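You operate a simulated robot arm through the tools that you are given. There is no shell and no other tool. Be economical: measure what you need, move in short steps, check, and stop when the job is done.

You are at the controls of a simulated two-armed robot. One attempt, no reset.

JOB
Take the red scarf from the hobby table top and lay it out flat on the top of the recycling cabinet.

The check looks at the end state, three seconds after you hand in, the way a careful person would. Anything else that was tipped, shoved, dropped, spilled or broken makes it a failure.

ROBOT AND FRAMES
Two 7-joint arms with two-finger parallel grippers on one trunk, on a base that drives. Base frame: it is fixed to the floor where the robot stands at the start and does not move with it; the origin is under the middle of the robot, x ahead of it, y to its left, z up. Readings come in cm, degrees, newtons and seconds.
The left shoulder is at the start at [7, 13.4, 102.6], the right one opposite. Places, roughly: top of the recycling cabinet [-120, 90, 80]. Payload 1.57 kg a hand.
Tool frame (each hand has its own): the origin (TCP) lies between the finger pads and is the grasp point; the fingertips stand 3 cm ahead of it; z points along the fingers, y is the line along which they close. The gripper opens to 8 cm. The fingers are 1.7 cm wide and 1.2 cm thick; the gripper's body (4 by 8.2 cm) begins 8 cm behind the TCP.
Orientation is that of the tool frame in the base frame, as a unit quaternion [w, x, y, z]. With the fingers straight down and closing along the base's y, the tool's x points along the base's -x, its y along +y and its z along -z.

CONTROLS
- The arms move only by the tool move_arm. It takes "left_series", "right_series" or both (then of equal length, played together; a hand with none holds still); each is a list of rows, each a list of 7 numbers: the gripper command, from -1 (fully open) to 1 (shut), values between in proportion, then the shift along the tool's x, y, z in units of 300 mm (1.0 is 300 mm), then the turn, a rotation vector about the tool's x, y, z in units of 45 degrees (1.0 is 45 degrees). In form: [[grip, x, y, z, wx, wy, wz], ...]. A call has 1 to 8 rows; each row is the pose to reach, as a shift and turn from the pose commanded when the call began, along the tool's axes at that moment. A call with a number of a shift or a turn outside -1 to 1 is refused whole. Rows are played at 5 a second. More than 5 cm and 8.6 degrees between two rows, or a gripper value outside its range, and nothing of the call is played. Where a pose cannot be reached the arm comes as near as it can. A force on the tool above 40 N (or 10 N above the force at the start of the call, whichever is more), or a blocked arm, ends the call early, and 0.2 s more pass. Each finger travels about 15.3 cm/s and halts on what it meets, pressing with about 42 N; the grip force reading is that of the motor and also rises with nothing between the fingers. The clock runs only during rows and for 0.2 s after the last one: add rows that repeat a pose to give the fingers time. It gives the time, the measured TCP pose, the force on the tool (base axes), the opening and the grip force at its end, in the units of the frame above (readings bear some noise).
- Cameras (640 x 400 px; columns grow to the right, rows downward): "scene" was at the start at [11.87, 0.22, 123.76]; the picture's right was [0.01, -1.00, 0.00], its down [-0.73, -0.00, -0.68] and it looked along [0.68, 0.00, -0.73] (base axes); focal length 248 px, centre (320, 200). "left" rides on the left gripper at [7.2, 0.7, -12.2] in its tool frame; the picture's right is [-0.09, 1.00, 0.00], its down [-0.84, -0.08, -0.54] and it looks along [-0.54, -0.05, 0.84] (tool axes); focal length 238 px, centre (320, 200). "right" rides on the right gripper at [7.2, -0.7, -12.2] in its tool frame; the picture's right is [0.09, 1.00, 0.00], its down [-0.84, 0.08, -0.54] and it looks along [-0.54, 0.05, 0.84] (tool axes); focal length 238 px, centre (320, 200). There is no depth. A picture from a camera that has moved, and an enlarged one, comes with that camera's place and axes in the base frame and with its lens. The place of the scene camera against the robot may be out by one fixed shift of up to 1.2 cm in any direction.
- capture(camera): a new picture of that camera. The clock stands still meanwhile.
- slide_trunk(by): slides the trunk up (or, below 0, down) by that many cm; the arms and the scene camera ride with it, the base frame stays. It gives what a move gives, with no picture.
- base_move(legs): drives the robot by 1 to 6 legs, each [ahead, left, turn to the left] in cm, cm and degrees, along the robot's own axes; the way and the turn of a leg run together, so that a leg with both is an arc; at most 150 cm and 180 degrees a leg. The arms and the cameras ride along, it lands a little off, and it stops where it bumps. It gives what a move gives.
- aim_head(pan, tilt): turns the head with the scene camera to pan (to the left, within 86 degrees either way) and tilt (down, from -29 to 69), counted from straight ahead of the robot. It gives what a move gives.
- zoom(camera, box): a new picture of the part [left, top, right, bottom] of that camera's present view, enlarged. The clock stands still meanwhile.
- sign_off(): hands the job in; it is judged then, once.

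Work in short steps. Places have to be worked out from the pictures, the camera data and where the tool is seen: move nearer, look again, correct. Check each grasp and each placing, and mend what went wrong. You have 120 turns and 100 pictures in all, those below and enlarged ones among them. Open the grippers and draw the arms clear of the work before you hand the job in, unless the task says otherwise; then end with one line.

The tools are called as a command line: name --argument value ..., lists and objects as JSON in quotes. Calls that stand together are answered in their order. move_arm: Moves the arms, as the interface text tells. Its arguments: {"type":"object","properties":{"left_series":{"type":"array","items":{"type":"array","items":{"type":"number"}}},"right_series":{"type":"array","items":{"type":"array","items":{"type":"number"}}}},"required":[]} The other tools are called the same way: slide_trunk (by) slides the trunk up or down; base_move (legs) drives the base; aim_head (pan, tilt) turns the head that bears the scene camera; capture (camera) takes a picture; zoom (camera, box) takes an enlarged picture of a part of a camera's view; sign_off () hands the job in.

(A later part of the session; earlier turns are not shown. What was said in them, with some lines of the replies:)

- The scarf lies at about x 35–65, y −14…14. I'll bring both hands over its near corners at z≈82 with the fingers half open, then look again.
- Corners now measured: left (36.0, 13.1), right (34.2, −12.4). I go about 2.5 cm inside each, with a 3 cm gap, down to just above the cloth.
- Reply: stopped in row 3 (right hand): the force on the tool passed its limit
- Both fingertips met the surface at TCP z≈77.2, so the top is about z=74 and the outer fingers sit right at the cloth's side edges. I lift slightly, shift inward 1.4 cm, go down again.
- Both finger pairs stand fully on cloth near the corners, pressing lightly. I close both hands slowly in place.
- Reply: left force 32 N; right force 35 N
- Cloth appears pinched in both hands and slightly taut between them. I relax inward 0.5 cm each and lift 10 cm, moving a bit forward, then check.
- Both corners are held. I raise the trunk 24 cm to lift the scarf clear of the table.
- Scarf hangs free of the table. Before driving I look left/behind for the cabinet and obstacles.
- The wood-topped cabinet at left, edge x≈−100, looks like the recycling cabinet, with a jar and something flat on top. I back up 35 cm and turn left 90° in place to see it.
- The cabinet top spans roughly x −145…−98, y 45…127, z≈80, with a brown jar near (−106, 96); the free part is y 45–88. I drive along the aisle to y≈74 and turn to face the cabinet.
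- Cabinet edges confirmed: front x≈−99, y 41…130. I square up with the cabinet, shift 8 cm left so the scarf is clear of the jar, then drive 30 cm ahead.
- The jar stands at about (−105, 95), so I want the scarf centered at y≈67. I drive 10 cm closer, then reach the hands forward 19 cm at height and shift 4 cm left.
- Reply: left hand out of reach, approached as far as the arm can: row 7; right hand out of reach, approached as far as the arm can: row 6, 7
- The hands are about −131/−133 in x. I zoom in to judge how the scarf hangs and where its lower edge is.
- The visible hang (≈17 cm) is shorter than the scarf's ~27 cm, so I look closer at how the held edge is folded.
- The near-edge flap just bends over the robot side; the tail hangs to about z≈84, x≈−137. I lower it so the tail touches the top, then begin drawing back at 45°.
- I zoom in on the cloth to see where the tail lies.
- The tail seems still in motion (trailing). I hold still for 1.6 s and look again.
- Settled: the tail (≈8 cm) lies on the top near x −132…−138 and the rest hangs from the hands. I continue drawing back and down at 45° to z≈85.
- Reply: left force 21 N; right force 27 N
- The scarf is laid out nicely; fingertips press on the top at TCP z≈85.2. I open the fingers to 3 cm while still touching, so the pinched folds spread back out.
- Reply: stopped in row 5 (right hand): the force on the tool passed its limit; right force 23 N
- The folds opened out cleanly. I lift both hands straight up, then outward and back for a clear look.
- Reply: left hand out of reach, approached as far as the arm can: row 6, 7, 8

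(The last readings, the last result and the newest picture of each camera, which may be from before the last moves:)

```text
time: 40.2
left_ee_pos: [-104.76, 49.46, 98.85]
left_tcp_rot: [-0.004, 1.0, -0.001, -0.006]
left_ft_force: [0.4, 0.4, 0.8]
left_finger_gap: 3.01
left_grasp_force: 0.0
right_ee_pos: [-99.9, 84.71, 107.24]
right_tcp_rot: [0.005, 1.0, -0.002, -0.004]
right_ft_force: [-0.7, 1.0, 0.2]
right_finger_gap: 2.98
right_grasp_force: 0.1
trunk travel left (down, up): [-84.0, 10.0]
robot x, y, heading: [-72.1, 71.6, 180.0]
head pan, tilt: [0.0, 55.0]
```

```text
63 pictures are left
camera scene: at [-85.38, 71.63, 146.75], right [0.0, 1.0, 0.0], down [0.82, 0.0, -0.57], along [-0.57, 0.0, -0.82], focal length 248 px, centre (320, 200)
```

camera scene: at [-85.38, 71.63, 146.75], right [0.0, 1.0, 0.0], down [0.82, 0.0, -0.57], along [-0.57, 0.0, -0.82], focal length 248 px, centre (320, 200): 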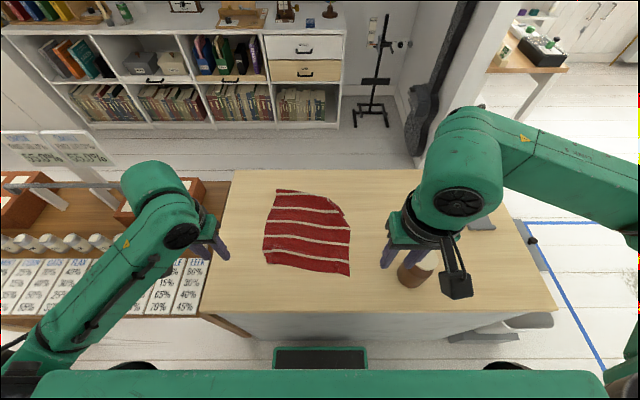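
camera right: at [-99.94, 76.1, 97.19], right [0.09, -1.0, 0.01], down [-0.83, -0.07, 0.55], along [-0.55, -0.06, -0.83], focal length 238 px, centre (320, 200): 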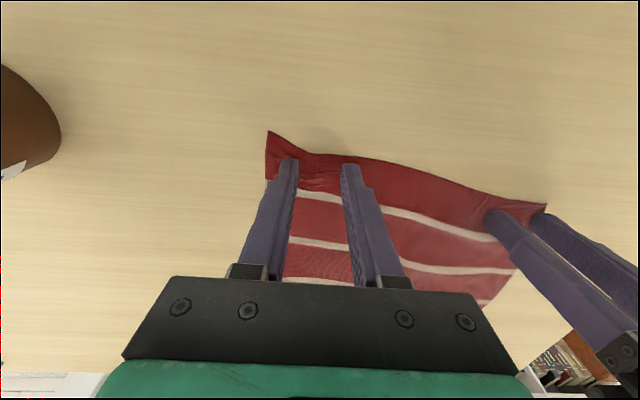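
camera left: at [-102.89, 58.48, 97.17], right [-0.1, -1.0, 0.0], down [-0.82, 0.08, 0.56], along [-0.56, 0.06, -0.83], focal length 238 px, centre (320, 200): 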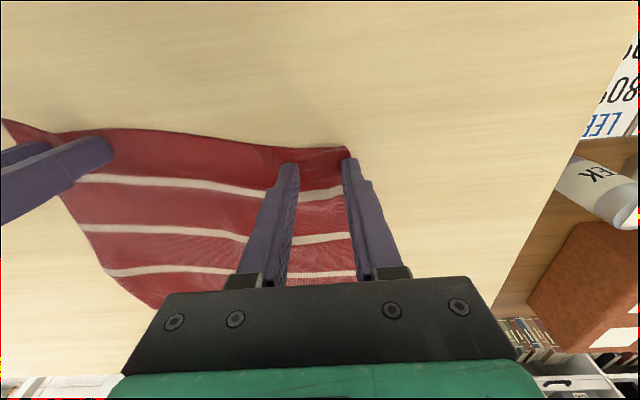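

The scarf is mostly flat; the far-right corner looks folded. I zoom in.

zoom --camera "scene" --box '[240, 170, 380, 290]'

capture --camera "right"

```text
3.33 times, centred on (310, 230) of scene
camera zoom: at [-85.38, 71.63, 146.75], right [0.0, 1.0, 0.0], down [0.82, 0.0, -0.57], along [-0.57, 0.0, -0.82], focal length 827 px, centre (353, 100)
```

zoom: 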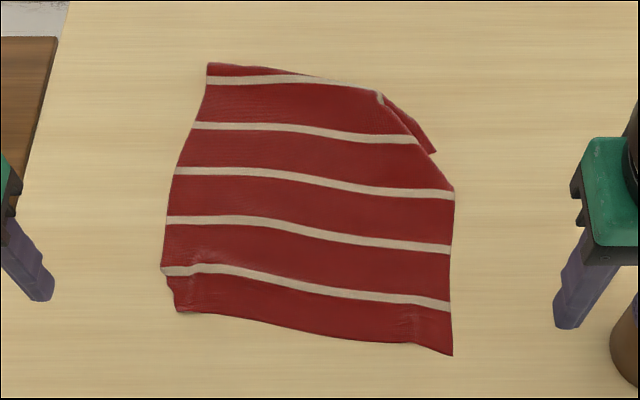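

```text
61 pictures are left
camera right: at [-92.58, 85.4, 119.37], right [0.09, -1.0, 0.01], down [-0.83, -0.07, 0.55], along [-0.55, -0.06, -0.84], focal length 238 px, centre (320, 200)
```

right: 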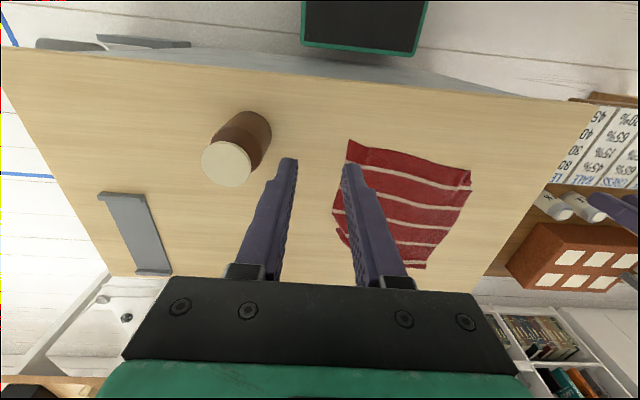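

The far-right corner is tucked under (fold line from (−131.6, 73.8) to (−120.9, 80.5)). I bring the right hand above that area at z≈98 to look closely.

move_arm --right_series '[[0.25, -0.1, 0.03, 0, 0, 0, 0], [0.25, -0.22, 0.08, 0, 0, 0, 0], [0.25, -0.34, 0.13, 0.0, 0, 0, 0], [0.25, -0.46, 0.18, 0.03, 0, 0, 0], [0.25, -0.55, 0.22, 0.1, 0, 0, 0], [0.25, -0.6, 0.24, 0.18, 0, 0, 0], [0.25, -0.6, 0.24, 0.2, 0, 0, 0]]'

capture --camera "right"

capture --camera "scene"

```text
time: 41.8
left_ee_pos: [-104.81, 49.44, 98.77]
left_tcp_rot: [-0.004, 1.0, -0.001, -0.005]
left_ft_force: [-0.4, -0.1, 0.3]
left_finger_gap: 2.98
left_grasp_force: 0.0
right_ee_pos: [-118.07, 77.7, 101.28]
right_tcp_rot: [0.005, 1.0, 0.0, -0.004]
right_ft_force: [-0.2, -0.2, 0.0]
right_finger_gap: 3.0
right_grasp_force: 0.1
trunk travel left (down, up): [-84.0, 10.0]
robot x, y, heading: [-72.11, 71.86, 179.7]
head pan, tilt: [0.0, 55.0]
```

```text
60 pictures are left
camera right: at [-110.69, 78.41, 113.28], right [0.09, -1.0, 0.01], down [-0.83, -0.07, 0.55], along [-0.55, -0.06, -0.84], focal length 238 px, centre (320, 200)
```

right: 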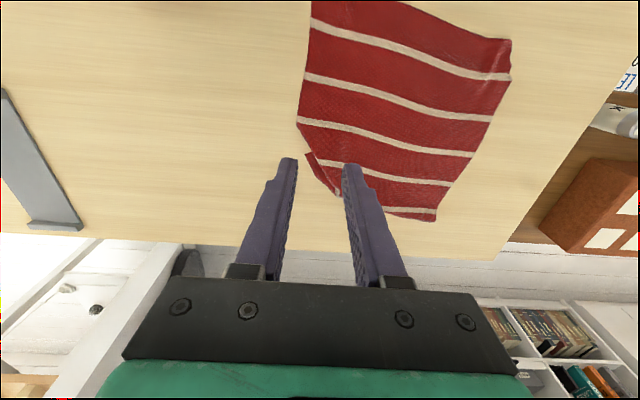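

```text
59 pictures are left
camera scene: at [-85.37, 71.61, 146.75], right [0.0, 1.0, 0.0], down [0.82, 0.0, -0.57], along [-0.57, 0.0, -0.82], focal length 248 px, centre (320, 200)
```

scene: 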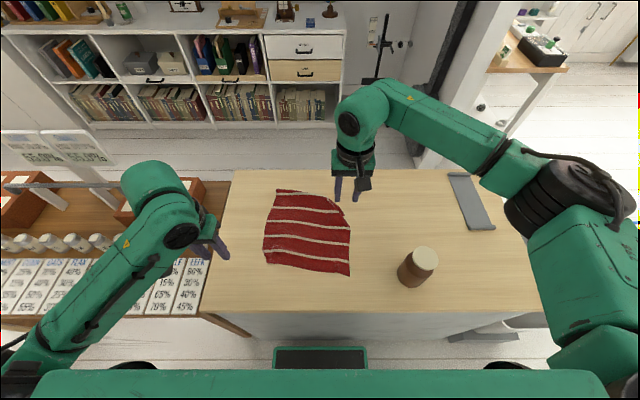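

I zoom the wrist view on the tucked corner.

zoom --camera "right" --box '[270, 90, 460, 230]'

```text
2.86 times, centred on (365, 160) of right
camera zoom: at [-110.69, 78.41, 113.28], right [0.09, -1.0, 0.01], down [-0.83, -0.07, 0.55], along [-0.55, -0.06, -0.84], focal length 681 px, centre (191, 314)
```

zoom: 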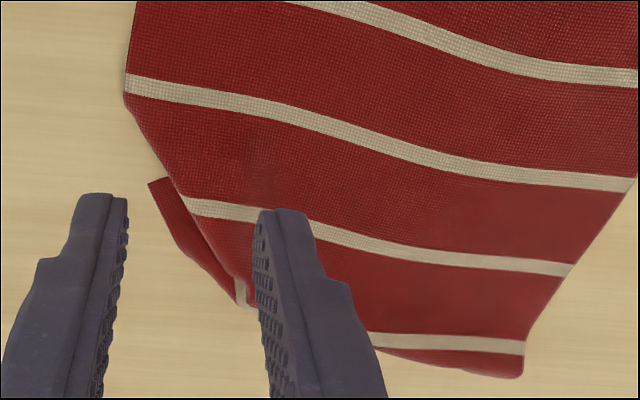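

The tucked flap's edge strip sticks out about 1.5 cm near (−124, 78.5). Plan: press closed right fingertips on that strip only and drag it outward to the proper corner spot. First I get the left hand higher, and close the right fingers.

move_arm --left_series '[[0.25, 0, -0.05, -0.05, 0, 0, 0], [0.25, 0, -0.1, -0.15, 0, 0, 0], [0.25, 0, -0.12, -0.25, 0, 0, 0], [0.25, 0, -0.12, -0.35, 0, 0, 0], [0.25, 0, -0.12, -0.4, 0, 0, 0]]' --right_series '[[1, 0, 0, 0, 0, 0, 0], [1, 0, 0, 0, 0, 0, 0], [1, 0, 0, 0, 0, 0, 0], [1, 0, 0, 0, 0, 0, 0], [1, 0, 0, 0, 0, 0, 0]]'

base_move --legs '[[3, 0, 0]]'

```text
time: 43.0
left_ee_pos: [-106.44, 54.08, 109.52]
left_tcp_rot: [-0.001, 1.0, -0.001, -0.005]
left_ft_force: [0.0, -0.5, 0.1]
left_finger_gap: 2.98
left_grasp_force: 0.1
left hand out of reach, approached as far as the arm can: row 1, 2, 3, 4, 5
right_ee_pos: [-118.03, 77.89, 101.06]
right_tcp_rot: [0.006, 1.0, -0.001, -0.004]
right_ft_force: [1.3, -0.2, -0.8]
right_finger_gap: 0.0
right_grasp_force: 21.2
trunk travel left (down, up): [-84.0, 10.0]
robot x, y, heading: [-72.19, 71.36, 179.7]
head pan, tilt: [0.0, 55.0]
```

```text
time: 43.9
left_ee_pos: [-108.91, 54.21, 109.72]
left_tcp_rot: [-0.003, 1.0, -0.001, -0.01]
left_ft_force: [0.9, 0.2, -0.5]
left_finger_gap: 3.04
left_grasp_force: 0.0
right_ee_pos: [-120.64, 77.81, 101.52]
right_tcp_rot: [0.005, 1.0, -0.001, -0.007]
right_ft_force: [1.2, -0.2, -1.1]
right_finger_gap: 0.0
right_grasp_force: 21.0
trunk travel left (down, up): [-84.0, 10.0]
robot x, y, heading: [-74.68, 71.34, 179.7]
head pan, tilt: [0.0, 55.0]
```

I lower the closed right fingertips to just above the protruding strip, at (−124.6, 79.2).

move_arm --right_series '[[1, -0.05, -0.02, 0.1, 0, 0, 0], [1, -0.1, -0.04, 0.22, 0, 0, 0], [1, -0.132, -0.047, 0.34, 0, 0, 0], [1, -0.132, -0.047, 0.44, 0, 0, 0], [1, -0.132, -0.047, 0.47, 0, 0, 0]]'

zoom --camera "right" --box '[220, 60, 500, 260]'

capture --camera "scene"

```text
time: 45.0
left_ee_pos: [-109.58, 54.05, 109.57]
left_tcp_rot: [-0.003, 1.0, -0.001, -0.007]
left_ft_force: [0.0, -0.5, -0.1]
left_finger_gap: 3.01
left_grasp_force: 0.1
right_ee_pos: [-125.0, 79.0, 87.17]
right_tcp_rot: [0.006, 1.0, -0.001, -0.004]
right_ft_force: [-0.1, -0.2, 1.2]
right_finger_gap: 0.0
right_grasp_force: 21.8
trunk travel left (down, up): [-84.0, 10.0]
robot x, y, heading: [-75.18, 71.13, 179.9]
head pan, tilt: [0.0, 55.0]
```

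```text
2.00 times, centred on (360, 160) of right
camera zoom: at [-117.75, 79.74, 99.16], right [0.09, -1.0, 0.01], down [-0.83, -0.07, 0.55], along [-0.55, -0.06, -0.84], focal length 477 px, centre (240, 280)
```

zoom: 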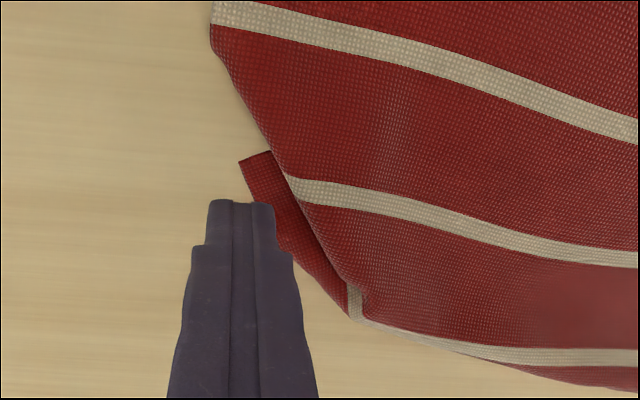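

```text
56 pictures are left
camera scene: at [-88.38, 71.58, 146.75], right [0.0, 1.0, 0.0], down [0.82, 0.0, -0.57], along [-0.57, 0.0, -0.82], focal length 248 px, centre (320, 200)
```

scene: 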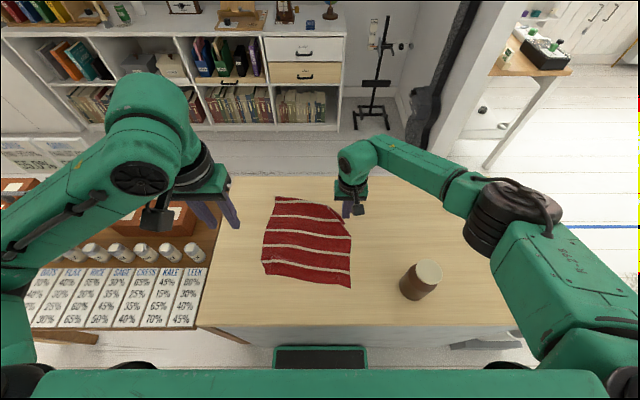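

The strip at x=−125 spans y 76.6–78.0. I press at (−125.2, 78.2) and drag outward 3 cm perpendicular to the fold.

move_arm --right_series '[[1, -0.007, 0.027, 0.03, 0, 0, 0], [1, -0.007, 0.027, 0.08, 0, 0, 0], [1, -0.017, 0.014, 0.08, 0, 0, 0], [1, -0.026, 0.0, 0.08, 0, 0, 0], [1, -0.036, -0.013, 0.08, 0, 0, 0], [1, -0.045, -0.027, 0.08, 0, 0, 0], [1, -0.055, -0.04, 0.08, 0, 0, 0], [1, -0.065, -0.054, 0.08, 0, 0, 0]]'

zoom --camera "right" --box '[220, 60, 500, 260]'

```text
time: 46.9
left_ee_pos: [-109.02, 53.99, 109.56]
left_tcp_rot: [-0.004, 1.0, -0.001, -0.009]
left_ft_force: [0.0, 0.4, -0.9]
left_finger_gap: 3.01
left_grasp_force: 0.1
right_ee_pos: [-126.74, 80.39, 85.16]
right_tcp_rot: [0.005, 1.0, -0.001, -0.007]
right_ft_force: [4.8, -7.4, 31.9]
right_finger_gap: 0.0
right_grasp_force: 21.0
trunk travel left (down, up): [-84.0, 10.0]
robot x, y, heading: [-74.95, 71.69, 179.8]
head pan, tilt: [0.0, 55.0]
```

```text
2.00 times, centred on (360, 160) of right
camera zoom: at [-119.3, 81.04, 97.15], right [0.09, -1.0, 0.01], down [-0.83, -0.07, 0.55], along [-0.55, -0.06, -0.83], focal length 477 px, centre (240, 280)
```

zoom: 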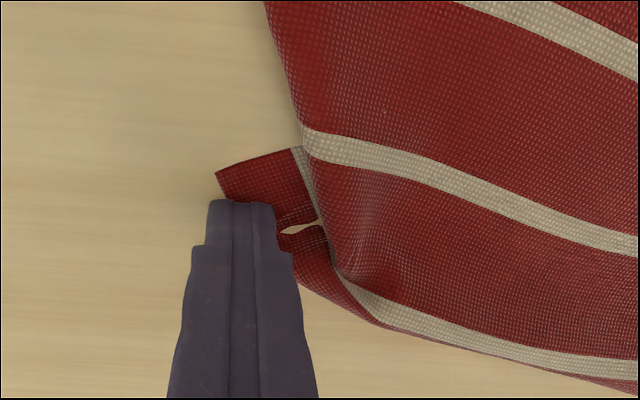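

It works: the flap is coming out, its stripe now visible. I continue dragging with a bit less pressure toward the proper corner position.

move_arm --right_series '[[1, -0.015, -0.02, -0.003, 0, 0, 0], [1, -0.03, -0.04, -0.003, 0, 0, 0], [1, -0.05, -0.055, -0.003, 0, 0, 0], [1, -0.075, -0.065, -0.003, 0, 0, 0], [1, -0.1, -0.07, -0.003, 0, 0, 0], [1, -0.12, -0.075, -0.003, 0, 0, 0]]'

zoom --camera "right" --box '[220, 60, 500, 260]'

capture --camera "scene"

```text
time: 48.2
left_ee_pos: [-109.29, 54.05, 109.57]
left_tcp_rot: [-0.004, 1.0, -0.002, -0.008]
left_ft_force: [0.1, -0.5, 0.4]
left_finger_gap: 2.98
left_grasp_force: 0.1
right_ee_pos: [-130.46, 82.89, 85.12]
right_tcp_rot: [0.004, 1.0, -0.001, -0.005]
right_ft_force: [4.9, -0.2, 19.4]
right_finger_gap: 0.01
right_grasp_force: 21.4
trunk travel left (down, up): [-84.0, 10.0]
robot x, y, heading: [-75.21, 71.19, 179.7]
head pan, tilt: [0.0, 55.0]
```

```text
2.00 times, centred on (360, 160) of right
camera zoom: at [-123.02, 83.54, 97.18], right [0.09, -1.0, 0.01], down [-0.83, -0.07, 0.55], along [-0.55, -0.06, -0.83], focal length 477 px, centre (240, 280)
```

zoom: 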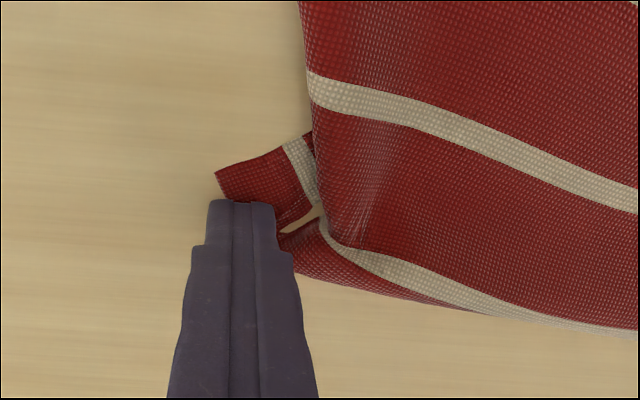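

```text
53 pictures are left
camera scene: at [-87.95, 71.49, 146.78], right [0.0, 1.0, 0.0], down [0.82, 0.0, -0.58], along [-0.58, 0.0, -0.82], focal length 248 px, centre (320, 200)
```

scene: 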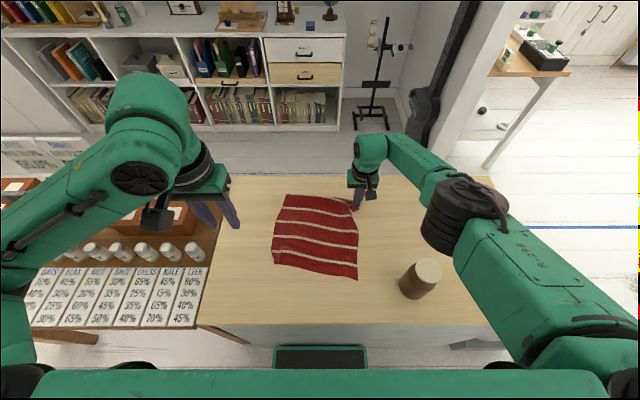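

The corner is out at about (−129, 83.6) and should be near (−133, 81). I drag it onward in −x with a slight inward component.

move_arm --right_series '[[1, -0.025, 0.0, 0.002, 0, 0, 0], [1, -0.05, 0.01, 0.002, 0, 0, 0], [1, -0.075, 0.02, 0.002, 0, 0, 0], [1, -0.1, 0.03, 0.002, 0, 0, 0], [1, -0.125, 0.04, 0.002, 0, 0, 0], [1, -0.145, 0.05, 0.002, 0, 0, 0]]'

zoom --camera "right" --box '[220, 60, 500, 260]'

```text
time: 49.6
left_ee_pos: [-109.43, 54.17, 109.68]
left_tcp_rot: [-0.003, 1.0, -0.001, -0.007]
left_ft_force: [-0.1, -0.2, -0.8]
left_finger_gap: 3.0
left_grasp_force: 0.1
right_ee_pos: [-131.06, 83.0, 85.09]
right_tcp_rot: [0.005, 1.0, -0.001, -0.006]
right_ft_force: [-0.8, 2.1, 10.2]
right_finger_gap: 0.0
right_grasp_force: 20.7
right hand out of reach, approached as far as the arm can: row 2, 3, 4, 5, 6
trunk travel left (down, up): [-84.0, 10.0]
robot x, y, heading: [-75.03, 70.79, 180.0]
head pan, tilt: [0.0, 55.0]
```

```text
2.00 times, centred on (360, 160) of right
camera zoom: at [-123.66, 83.64, 97.19], right [0.09, -1.0, 0.01], down [-0.83, -0.07, 0.55], along [-0.55, -0.06, -0.83], focal length 477 px, centre (240, 280)
```

zoom: 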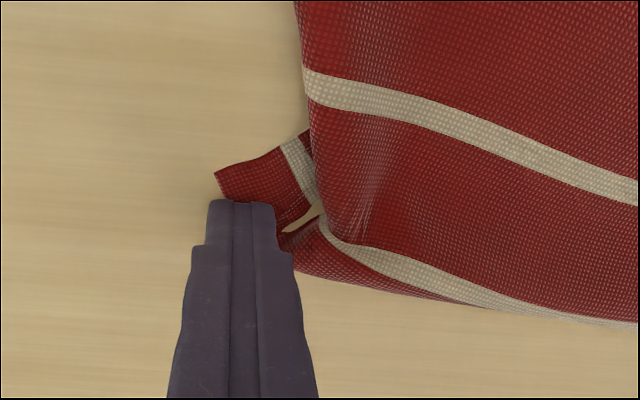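

The arm is at its reach limit. Tilting the tool forward frees the wrist, so I pitch the fingers forward about 18° while dragging on in −x.

move_arm --right_series '[[1, 0, 0.0, 0.002, 0, -0.1, 0], [1, -0.015, 0.01, 0.004, 0, -0.2, 0], [1, -0.03, 0.02, 0.006, 0, -0.3, 0], [1, -0.05, 0.03, 0.008, 0, -0.35, 0], [1, -0.075, 0.04, 0.009, 0, -0.4, 0], [1, -0.1, 0.05, 0.009, 0, -0.4, 0], [1, -0.11, 0.055, 0.009, 0, -0.4, 0]]'

zoom --camera "right" --box '[220, 60, 500, 260]'

zoom --camera "scene" --box '[240, 170, 400, 290]'

```text
time: 51.2
left_ee_pos: [-109.14, 54.07, 109.68]
left_tcp_rot: [-0.003, 1.0, -0.001, -0.009]
left_ft_force: [0.8, -0.2, -0.1]
left_finger_gap: 2.99
left_grasp_force: 0.2
right_ee_pos: [-134.13, 81.44, 85.15]
right_tcp_rot: [0.006, 0.986, -0.002, -0.164]
right_ft_force: [5.3, 2.2, 27.6]
right_finger_gap: 0.0
right_grasp_force: 21.2
trunk travel left (down, up): [-84.0, 10.0]
robot x, y, heading: [-75.03, 71.4, 180.0]
head pan, tilt: [0.0, 55.0]
```

```text
2.00 times, centred on (360, 160) of right
camera zoom: at [-123.4, 82.06, 94.35], right [0.08, -1.0, -0.02], down [-0.62, -0.07, 0.78], along [-0.78, -0.05, -0.62], focal length 477 px, centre (240, 280)
```

zoom: 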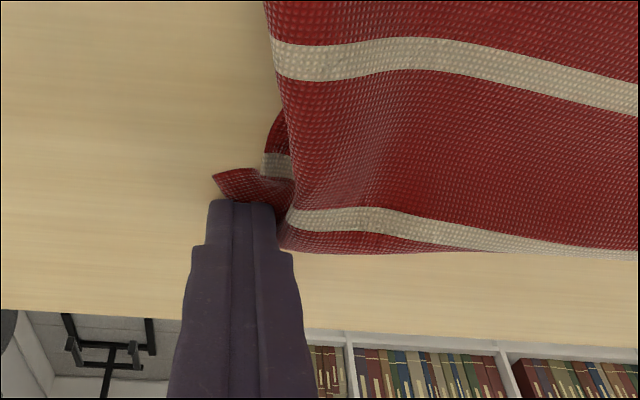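

```text
3.33 times, centred on (320, 230) of scene
camera zoom: at [-87.64, 71.56, 146.82], right [0.0, 1.0, 0.0], down [0.82, 0.0, -0.58], along [-0.58, 0.0, -0.82], focal length 827 px, centre (320, 100)
```

zoom: 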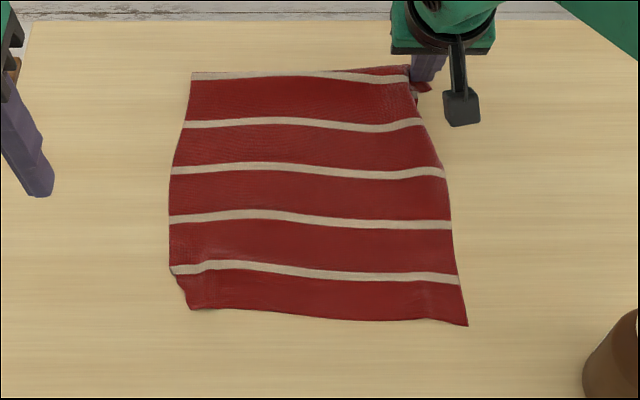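

The scarf is nearly square now. I drag this corner outward (+y) about 3 cm to open the last bit.

move_arm --right_series '[[1, 0, -0.02, 0, 0, 0, 0], [1, 0, -0.04, 0, 0, 0, 0], [1, 0, -0.06, 0, 0, 0, 0], [1, 0, -0.08, 0, 0, 0, 0], [1, 0, -0.1, 0, 0, 0, 0]]'

zoom --camera "right" --box '[220, 60, 500, 260]'

zoom --camera "scene" --box '[240, 170, 400, 290]'

```text
time: 52.5
left_ee_pos: [-109.02, 53.89, 109.67]
left_tcp_rot: [-0.003, 1.0, 0.0, -0.009]
left_ft_force: [-0.4, -0.3, -0.1]
left_finger_gap: 3.01
left_grasp_force: 0.0
right_ee_pos: [-134.3, 84.22, 85.34]
right_tcp_rot: [0.004, 0.986, -0.002, -0.164]
right_ft_force: [-1.3, -6.7, 30.5]
right_finger_gap: 0.0
right_grasp_force: 21.3
trunk travel left (down, up): [-84.0, 10.0]
robot x, y, heading: [-75.01, 71.48, 179.8]
head pan, tilt: [0.0, 55.0]
```

```text
2.00 times, centred on (360, 160) of right
camera zoom: at [-123.5, 84.85, 94.35], right [0.08, -1.0, -0.02], down [-0.62, -0.07, 0.78], along [-0.78, -0.05, -0.62], focal length 477 px, centre (240, 280)
```

zoom: 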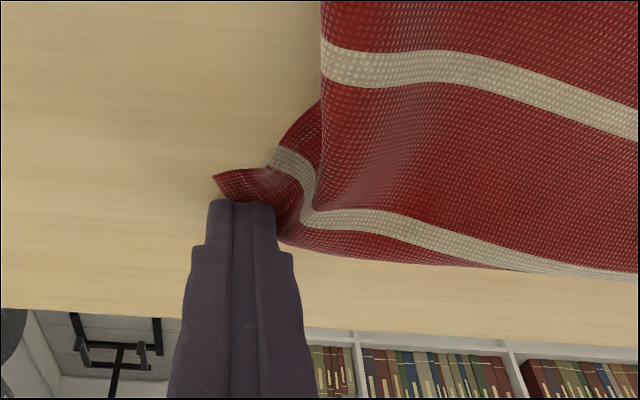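

```text
3.33 times, centred on (320, 230) of scene
camera zoom: at [-87.76, 71.29, 146.81], right [0.0, 1.0, 0.0], down [0.82, 0.0, -0.58], along [-0.58, 0.0, -0.82], focal length 827 px, centre (320, 100)
```

zoom: 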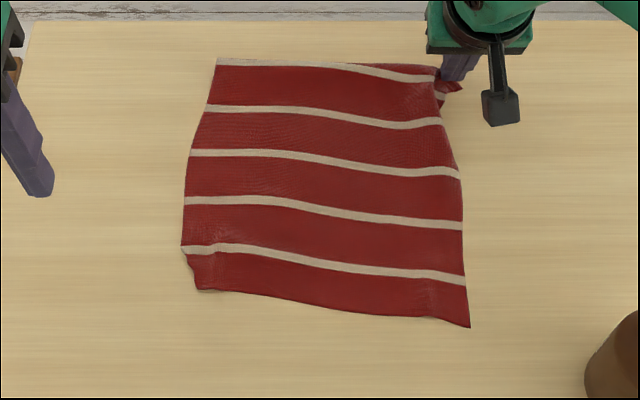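

The whole scarf slides along instead. I'll keep the right fingertips pinning the corner and use the left hand's closed fingertips to press on the body and pull it back. First bring the left hand above (−126, 72).

move_arm --left_series '[[1, -0.08, -0.08, 0.0, 0, 0, 0], [1, -0.16, -0.17, 0.05, 0, 0, 0], [1, -0.25, -0.26, 0.12, 0, 0, 0], [1, -0.34, -0.35, 0.2, 0, 0, 0], [1, -0.43, -0.43, 0.3, 0, 0, 0], [1, -0.5, -0.51, 0.4, 0, 0, 0], [1, -0.55, -0.58, 0.5, 0, 0, 0], [1, -0.56, -0.6, 0.6, 0, 0, 0]]'

capture --camera "scene"

capture --camera "left"

```text
time: 54.2
left_ee_pos: [-126.2, 72.23, 91.87]
left_tcp_rot: [-0.003, 1.0, -0.001, -0.009]
left_ft_force: [0.0, 0.4, 0.2]
left_finger_gap: 0.0
left_grasp_force: 21.7
right_ee_pos: [-134.26, 84.35, 85.12]
right_tcp_rot: [0.005, 0.986, -0.002, -0.165]
right_ft_force: [1.4, -4.1, 30.4]
right_finger_gap: 0.02
right_grasp_force: 21.7
trunk travel left (down, up): [-84.0, 10.0]
robot x, y, heading: [-74.91, 71.78, 179.8]
head pan, tilt: [0.0, 55.0]
```

```text
47 pictures are left
camera scene: at [-87.72, 71.34, 146.82], right [0.0, 1.0, 0.0], down [0.82, 0.0, -0.58], along [-0.58, 0.0, -0.82], focal length 248 px, centre (320, 200)
```

scene: 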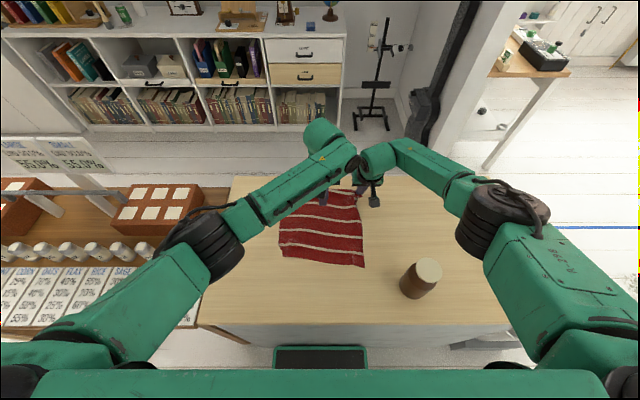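

```text
46 pictures are left
camera left: at [-118.77, 71.46, 103.96], right [-0.1, -1.0, -0.01], down [-0.83, 0.08, 0.56], along [-0.55, 0.06, -0.83], focal length 238 px, centre (320, 200)
```

left: 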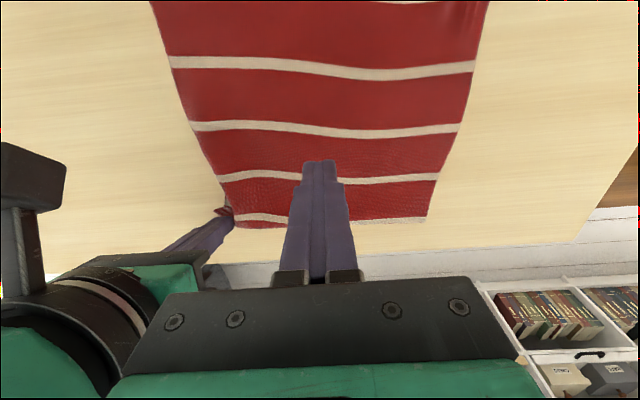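

Left fingertips are above the scarf's middle. I press down and pull the body back +3 cm x and −1.5 cm y while the right pins the corner.

move_arm --left_series '[[1, 0, 0, 0.1, 0, 0, 0], [1, 0, 0, 0.2, 0, 0, 0], [1, 0, 0, 0.235, 0, 0, 0], [1, 0.025, 0.012, 0.235, 0, 0, 0], [1, 0.05, 0.025, 0.235, 0, 0, 0], [1, 0.075, 0.037, 0.235, 0, 0, 0], [1, 0.1, 0.05, 0.235, 0, 0, 0]]'

zoom --camera "right" --box '[220, 60, 500, 260]'

zoom --camera "scene" --box '[240, 170, 400, 290]'

```text
time: 55.9
left_ee_pos: [-123.25, 70.8, 85.08]
left_tcp_rot: [-0.004, 1.0, -0.002, -0.01]
left_ft_force: [-4.9, 3.5, 17.9]
left_finger_gap: 0.0
left_grasp_force: 21.1
right_ee_pos: [-134.26, 84.19, 85.16]
right_tcp_rot: [0.005, 0.986, -0.001, -0.165]
right_ft_force: [-2.1, -5.2, 26.3]
right_finger_gap: 0.0
right_grasp_force: 21.6
trunk travel left (down, up): [-84.0, 10.0]
robot x, y, heading: [-74.85, 71.58, 179.7]
head pan, tilt: [0.0, 55.0]
```

```text
2.00 times, centred on (360, 160) of right
camera zoom: at [-123.45, 84.93, 94.35], right [0.09, -1.0, -0.02], down [-0.62, -0.07, 0.78], along [-0.78, -0.05, -0.62], focal length 477 px, centre (240, 280)
```

zoom: 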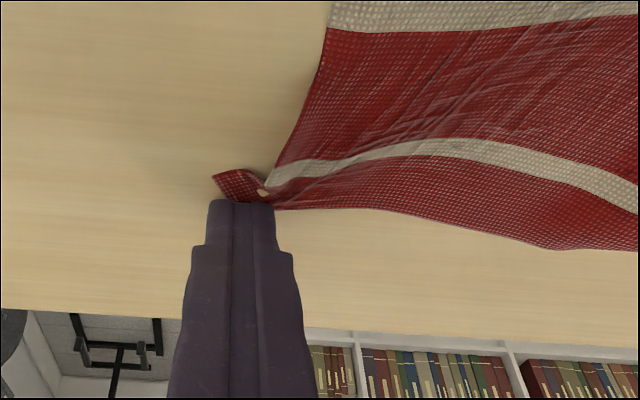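

```text
3.33 times, centred on (320, 230) of scene
camera zoom: at [-87.7, 71.39, 146.83], right [0.0, 1.0, 0.0], down [0.82, 0.0, -0.58], along [-0.58, 0.0, -0.82], focal length 827 px, centre (320, 100)
```

zoom: 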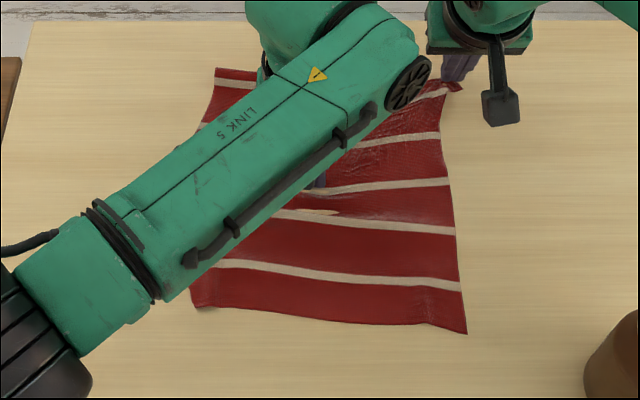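

The corner fold opened fully. I lift both hands straight up and check.

move_arm --left_series '[[1, -0.01, 0, -0.02, 0, 0, 0], [1, -0.01, 0, -0.1, 0, 0, 0], [1, -0.01, 0, -0.2, 0, 0, 0], [1, 0.0, 0.05, -0.32, 0, 0, 0], [1, 0.0, 0.15, -0.42, 0, 0, 0], [1, 0.0, 0.25, -0.5, 0, 0, 0], [1, 0.0, 0.38, -0.5, 0, 0, 0], [1, 0.0, 0.52, -0.5, 0, 0, 0]]' --right_series '[[1, -0.006, 0, -0.02, 0, 0, 0], [1, -0.03, 0, -0.1, 0, 0, 0], [1, -0.06, 0, -0.19, 0, 0, 0], [1, -0.06, 0, -0.3, 0, 0, 0], [1, 0, 0, -0.4, 0, 0, 0], [1, 0.05, -0.02, -0.45, 0, 0, 0], [1, 0.1, -0.06, -0.45, 0, 0, 0], [1, 0.15, -0.1, -0.45, 0, 0, 0]]'

capture --camera "scene"

zoom --camera "scene" --box '[240, 170, 400, 290]'

```text
time: 57.6
left_ee_pos: [-123.27, 55.19, 99.65]
left_tcp_rot: [-0.003, 1.0, -0.002, -0.006]
left_ft_force: [-0.2, -0.9, 0.5]
left_finger_gap: 0.02
left_grasp_force: 21.3
right_ee_pos: [-125.81, 87.5, 96.14]
right_tcp_rot: [0.005, 0.987, -0.001, -0.161]
right_ft_force: [-0.3, -0.4, 1.2]
right_finger_gap: 0.03
right_grasp_force: 21.4
trunk travel left (down, up): [-84.0, 10.0]
robot x, y, heading: [-75.21, 71.72, 179.8]
head pan, tilt: [0.0, 55.0]
```

```text
43 pictures are left
camera scene: at [-88.33, 71.5, 146.76], right [0.0, 1.0, 0.0], down [0.82, 0.0, -0.57], along [-0.57, 0.0, -0.82], focal length 248 px, centre (320, 200)
```

scene: 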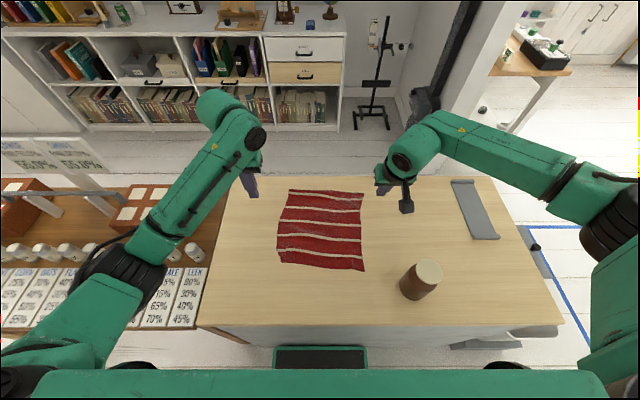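

```text
3.33 times, centred on (320, 230) of scene
camera zoom: at [-88.33, 71.5, 146.76], right [0.0, 1.0, 0.0], down [0.82, 0.0, -0.57], along [-0.57, 0.0, -0.82], focal length 827 px, centre (320, 100)
```

zoom: 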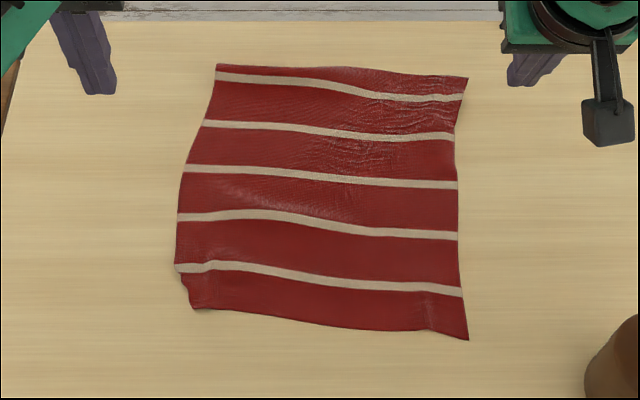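

The far-right corner now lies flat. The near-left corner shows a small tuck; I move the left hand back near it for a close look.

move_arm --left_series '[[1, 0.12, 0.03, 0, 0, 0, 0], [1, 0.24, 0.06, 0, 0, 0, 0], [1, 0.36, 0.06, 0.0, 0, 0, 0], [1, 0.48, 0.06, 0.0, 0, 0, 0]]' --right_series '[[1, 0.1, 0, -0.05, 0, 0, 0], [1, 0.15, 0, -0.1, 0, 0.0, 0], [1, 0.15, 0, -0.15, 0, 0, 0], [1, 0.15, 0, -0.2, 0, 0, 0]]'

capture --camera "left"

zoom --camera "scene" --box '[260, 215, 340, 275]'

```text
time: 58.6
left_ee_pos: [-108.66, 53.27, 99.37]
left_tcp_rot: [-0.003, 1.0, -0.001, -0.007]
left_ft_force: [0.4, 0.1, -0.8]
left_finger_gap: 0.0
left_grasp_force: 21.3
right_ee_pos: [-119.54, 87.72, 100.51]
right_tcp_rot: [0.005, 0.987, -0.001, -0.161]
right_ft_force: [-0.5, 0.3, -0.7]
right_finger_gap: 0.0
right_grasp_force: 21.6
trunk travel left (down, up): [-84.0, 10.0]
robot x, y, heading: [-75.34, 71.08, 179.9]
head pan, tilt: [0.0, 55.0]
```

```text
41 pictures are left
camera left: at [-101.23, 52.51, 111.45], right [-0.09, -1.0, -0.01], down [-0.83, 0.08, 0.55], along [-0.55, 0.06, -0.83], focal length 238 px, centre (320, 200)
```

left: 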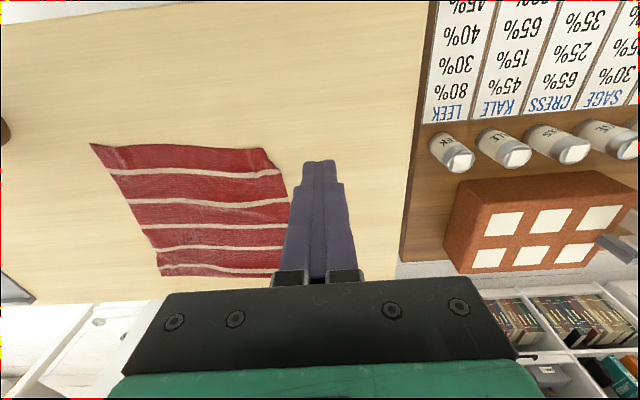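

```text
6.67 times, centred on (300, 245) of scene
camera zoom: at [-88.16, 71.56, 146.77], right [0.0, 1.0, 0.0], down [0.82, 0.0, -0.58], along [-0.58, 0.0, -0.82], focal length 1653 px, centre (453, -100)
```

zoom: 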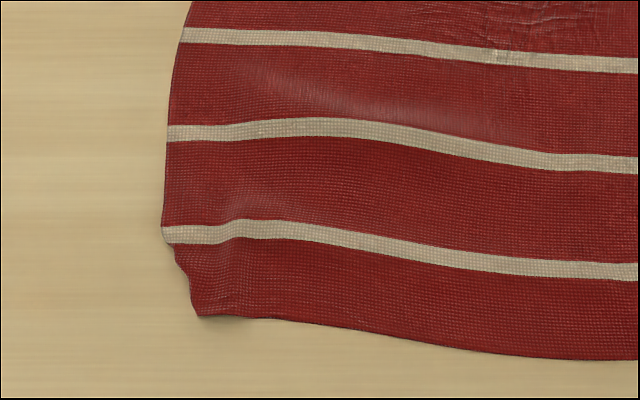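

I zoom the left wrist view on that corner.

zoom --camera "left" --box '[220, 130, 300, 180]'

```text
8.00 times, centred on (260, 155) of left
camera zoom: at [-101.23, 52.51, 111.45], right [-0.09, -1.0, -0.01], down [-0.83, 0.08, 0.55], along [-0.55, 0.06, -0.83], focal length 1907 px, centre (800, 560)
```

zoom: 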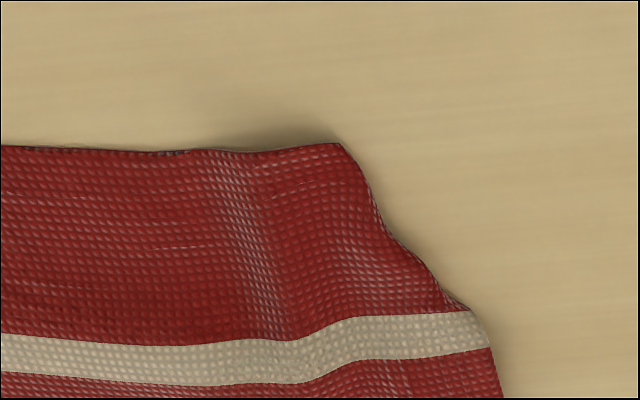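

Only about 1.5 cm of the near-left corner tip curls under; the scarf otherwise lies flat and fully on the top, clear of the jar. Touching it again would risk more than it gains, so I open the grippers, raise the trunk and arms, and back away.

slide_trunk --by 9

move_arm --left_series '[[0.5, 0, 0, -0.05, 0, 0, 0], [0, 0, 0, -0.1, 0, 0, 0], [-0.5, 0, 0, -0.1, 0, 0, 0], [-0.5, 0, 0, -0.1, 0, 0, 0]]' --right_series '[[0.5, 0, 0.03, -0.05, 0, 0.1, 0], [0, 0, 0.06, -0.1, 0, 0.2, 0], [-0.5, 0, 0.06, -0.1, 0, 0.3, 0], [-0.5, 0, 0.06, -0.1, 0, 0.4, 0]]'

base_move --legs '[[-35, 0, 0]]'

capture --camera "scene"

```text
time: 59.9
left_ee_pos: [-108.8, 53.27, 108.33]
left_tcp_rot: [-0.002, 1.0, -0.002, -0.006]
left_ft_force: [-0.6, 0.2, 0.6]
left_finger_gap: 0.0
left_grasp_force: 21.0
right_ee_pos: [-119.91, 87.78, 109.43]
right_tcp_rot: [0.006, 0.987, -0.002, -0.161]
right_ft_force: [-0.1, 0.0, 0.0]
right_finger_gap: 0.0
right_grasp_force: 21.3
trunk travel left (down, up): [-93.0, 1.0]
robot x, y, heading: [-74.8, 71.19, 179.7]
head pan, tilt: [0.0, 55.0]
```

```text
time: 60.9
left_ee_pos: [-108.89, 53.16, 109.82]
left_tcp_rot: [-0.002, 1.0, -0.001, -0.006]
left_ft_force: [-0.5, -0.5, 0.6]
left_finger_gap: 5.97
left_grasp_force: 0.0
left hand out of reach, approached as far as the arm can: row 2, 3, 4
right_ee_pos: [-119.08, 85.96, 112.24]
right_tcp_rot: [0.004, 1.0, -0.001, -0.003]
right_ft_force: [-0.2, -0.3, 0.0]
right_finger_gap: 6.01
right_grasp_force: 0.0
trunk travel left (down, up): [-93.0, 1.0]
robot x, y, heading: [-75.33, 71.53, 179.8]
head pan, tilt: [0.0, 55.0]
```

```text
time: 63.2
left_ee_pos: [-73.68, 52.92, 109.74]
left_tcp_rot: [-0.002, 1.0, 0.005, -0.006]
left_ft_force: [-0.8, 0.2, 0.2]
left_finger_gap: 6.01
left_grasp_force: 0.1
right_ee_pos: [-84.13, 85.55, 112.14]
right_tcp_rot: [0.005, 1.0, 0.004, -0.002]
right_ft_force: [-0.3, -0.6, -0.8]
right_finger_gap: 5.98
right_grasp_force: 0.1
trunk travel left (down, up): [-93.0, 1.0]
robot x, y, heading: [-39.9, 71.81, -179.6]
head pan, tilt: [0.0, 55.0]
```

```text
38 pictures are left
camera scene: at [-53.62, 71.56, 155.72], right [-0.01, 1.0, 0.0], down [0.82, 0.01, -0.57], along [-0.57, 0.0, -0.82], focal length 248 px, centre (320, 200)
```

scene: 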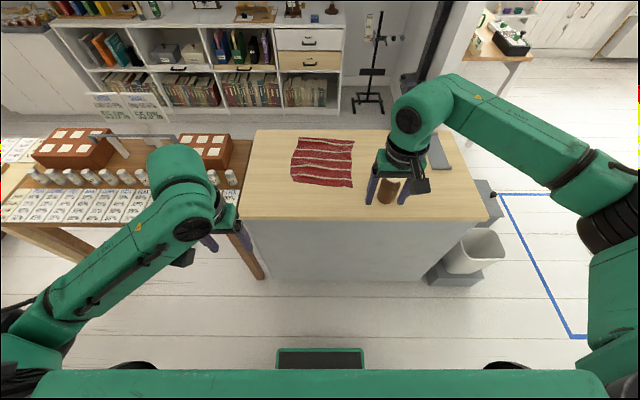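

The scarf lies flat on the cabinet top, the jar and the rest stand undisturbed, and the arms are clear with grippers open. I hand in.

sign_off

```text
The job is handed in.
```

The red scarf is laid out on the recycling cabinet top and handed in. It lies flat apart from about 1.5 cm of the near-left corner tip, which is still tucked under. The last picture shows nothing else tipped or moved, and the grippers are open and clear.
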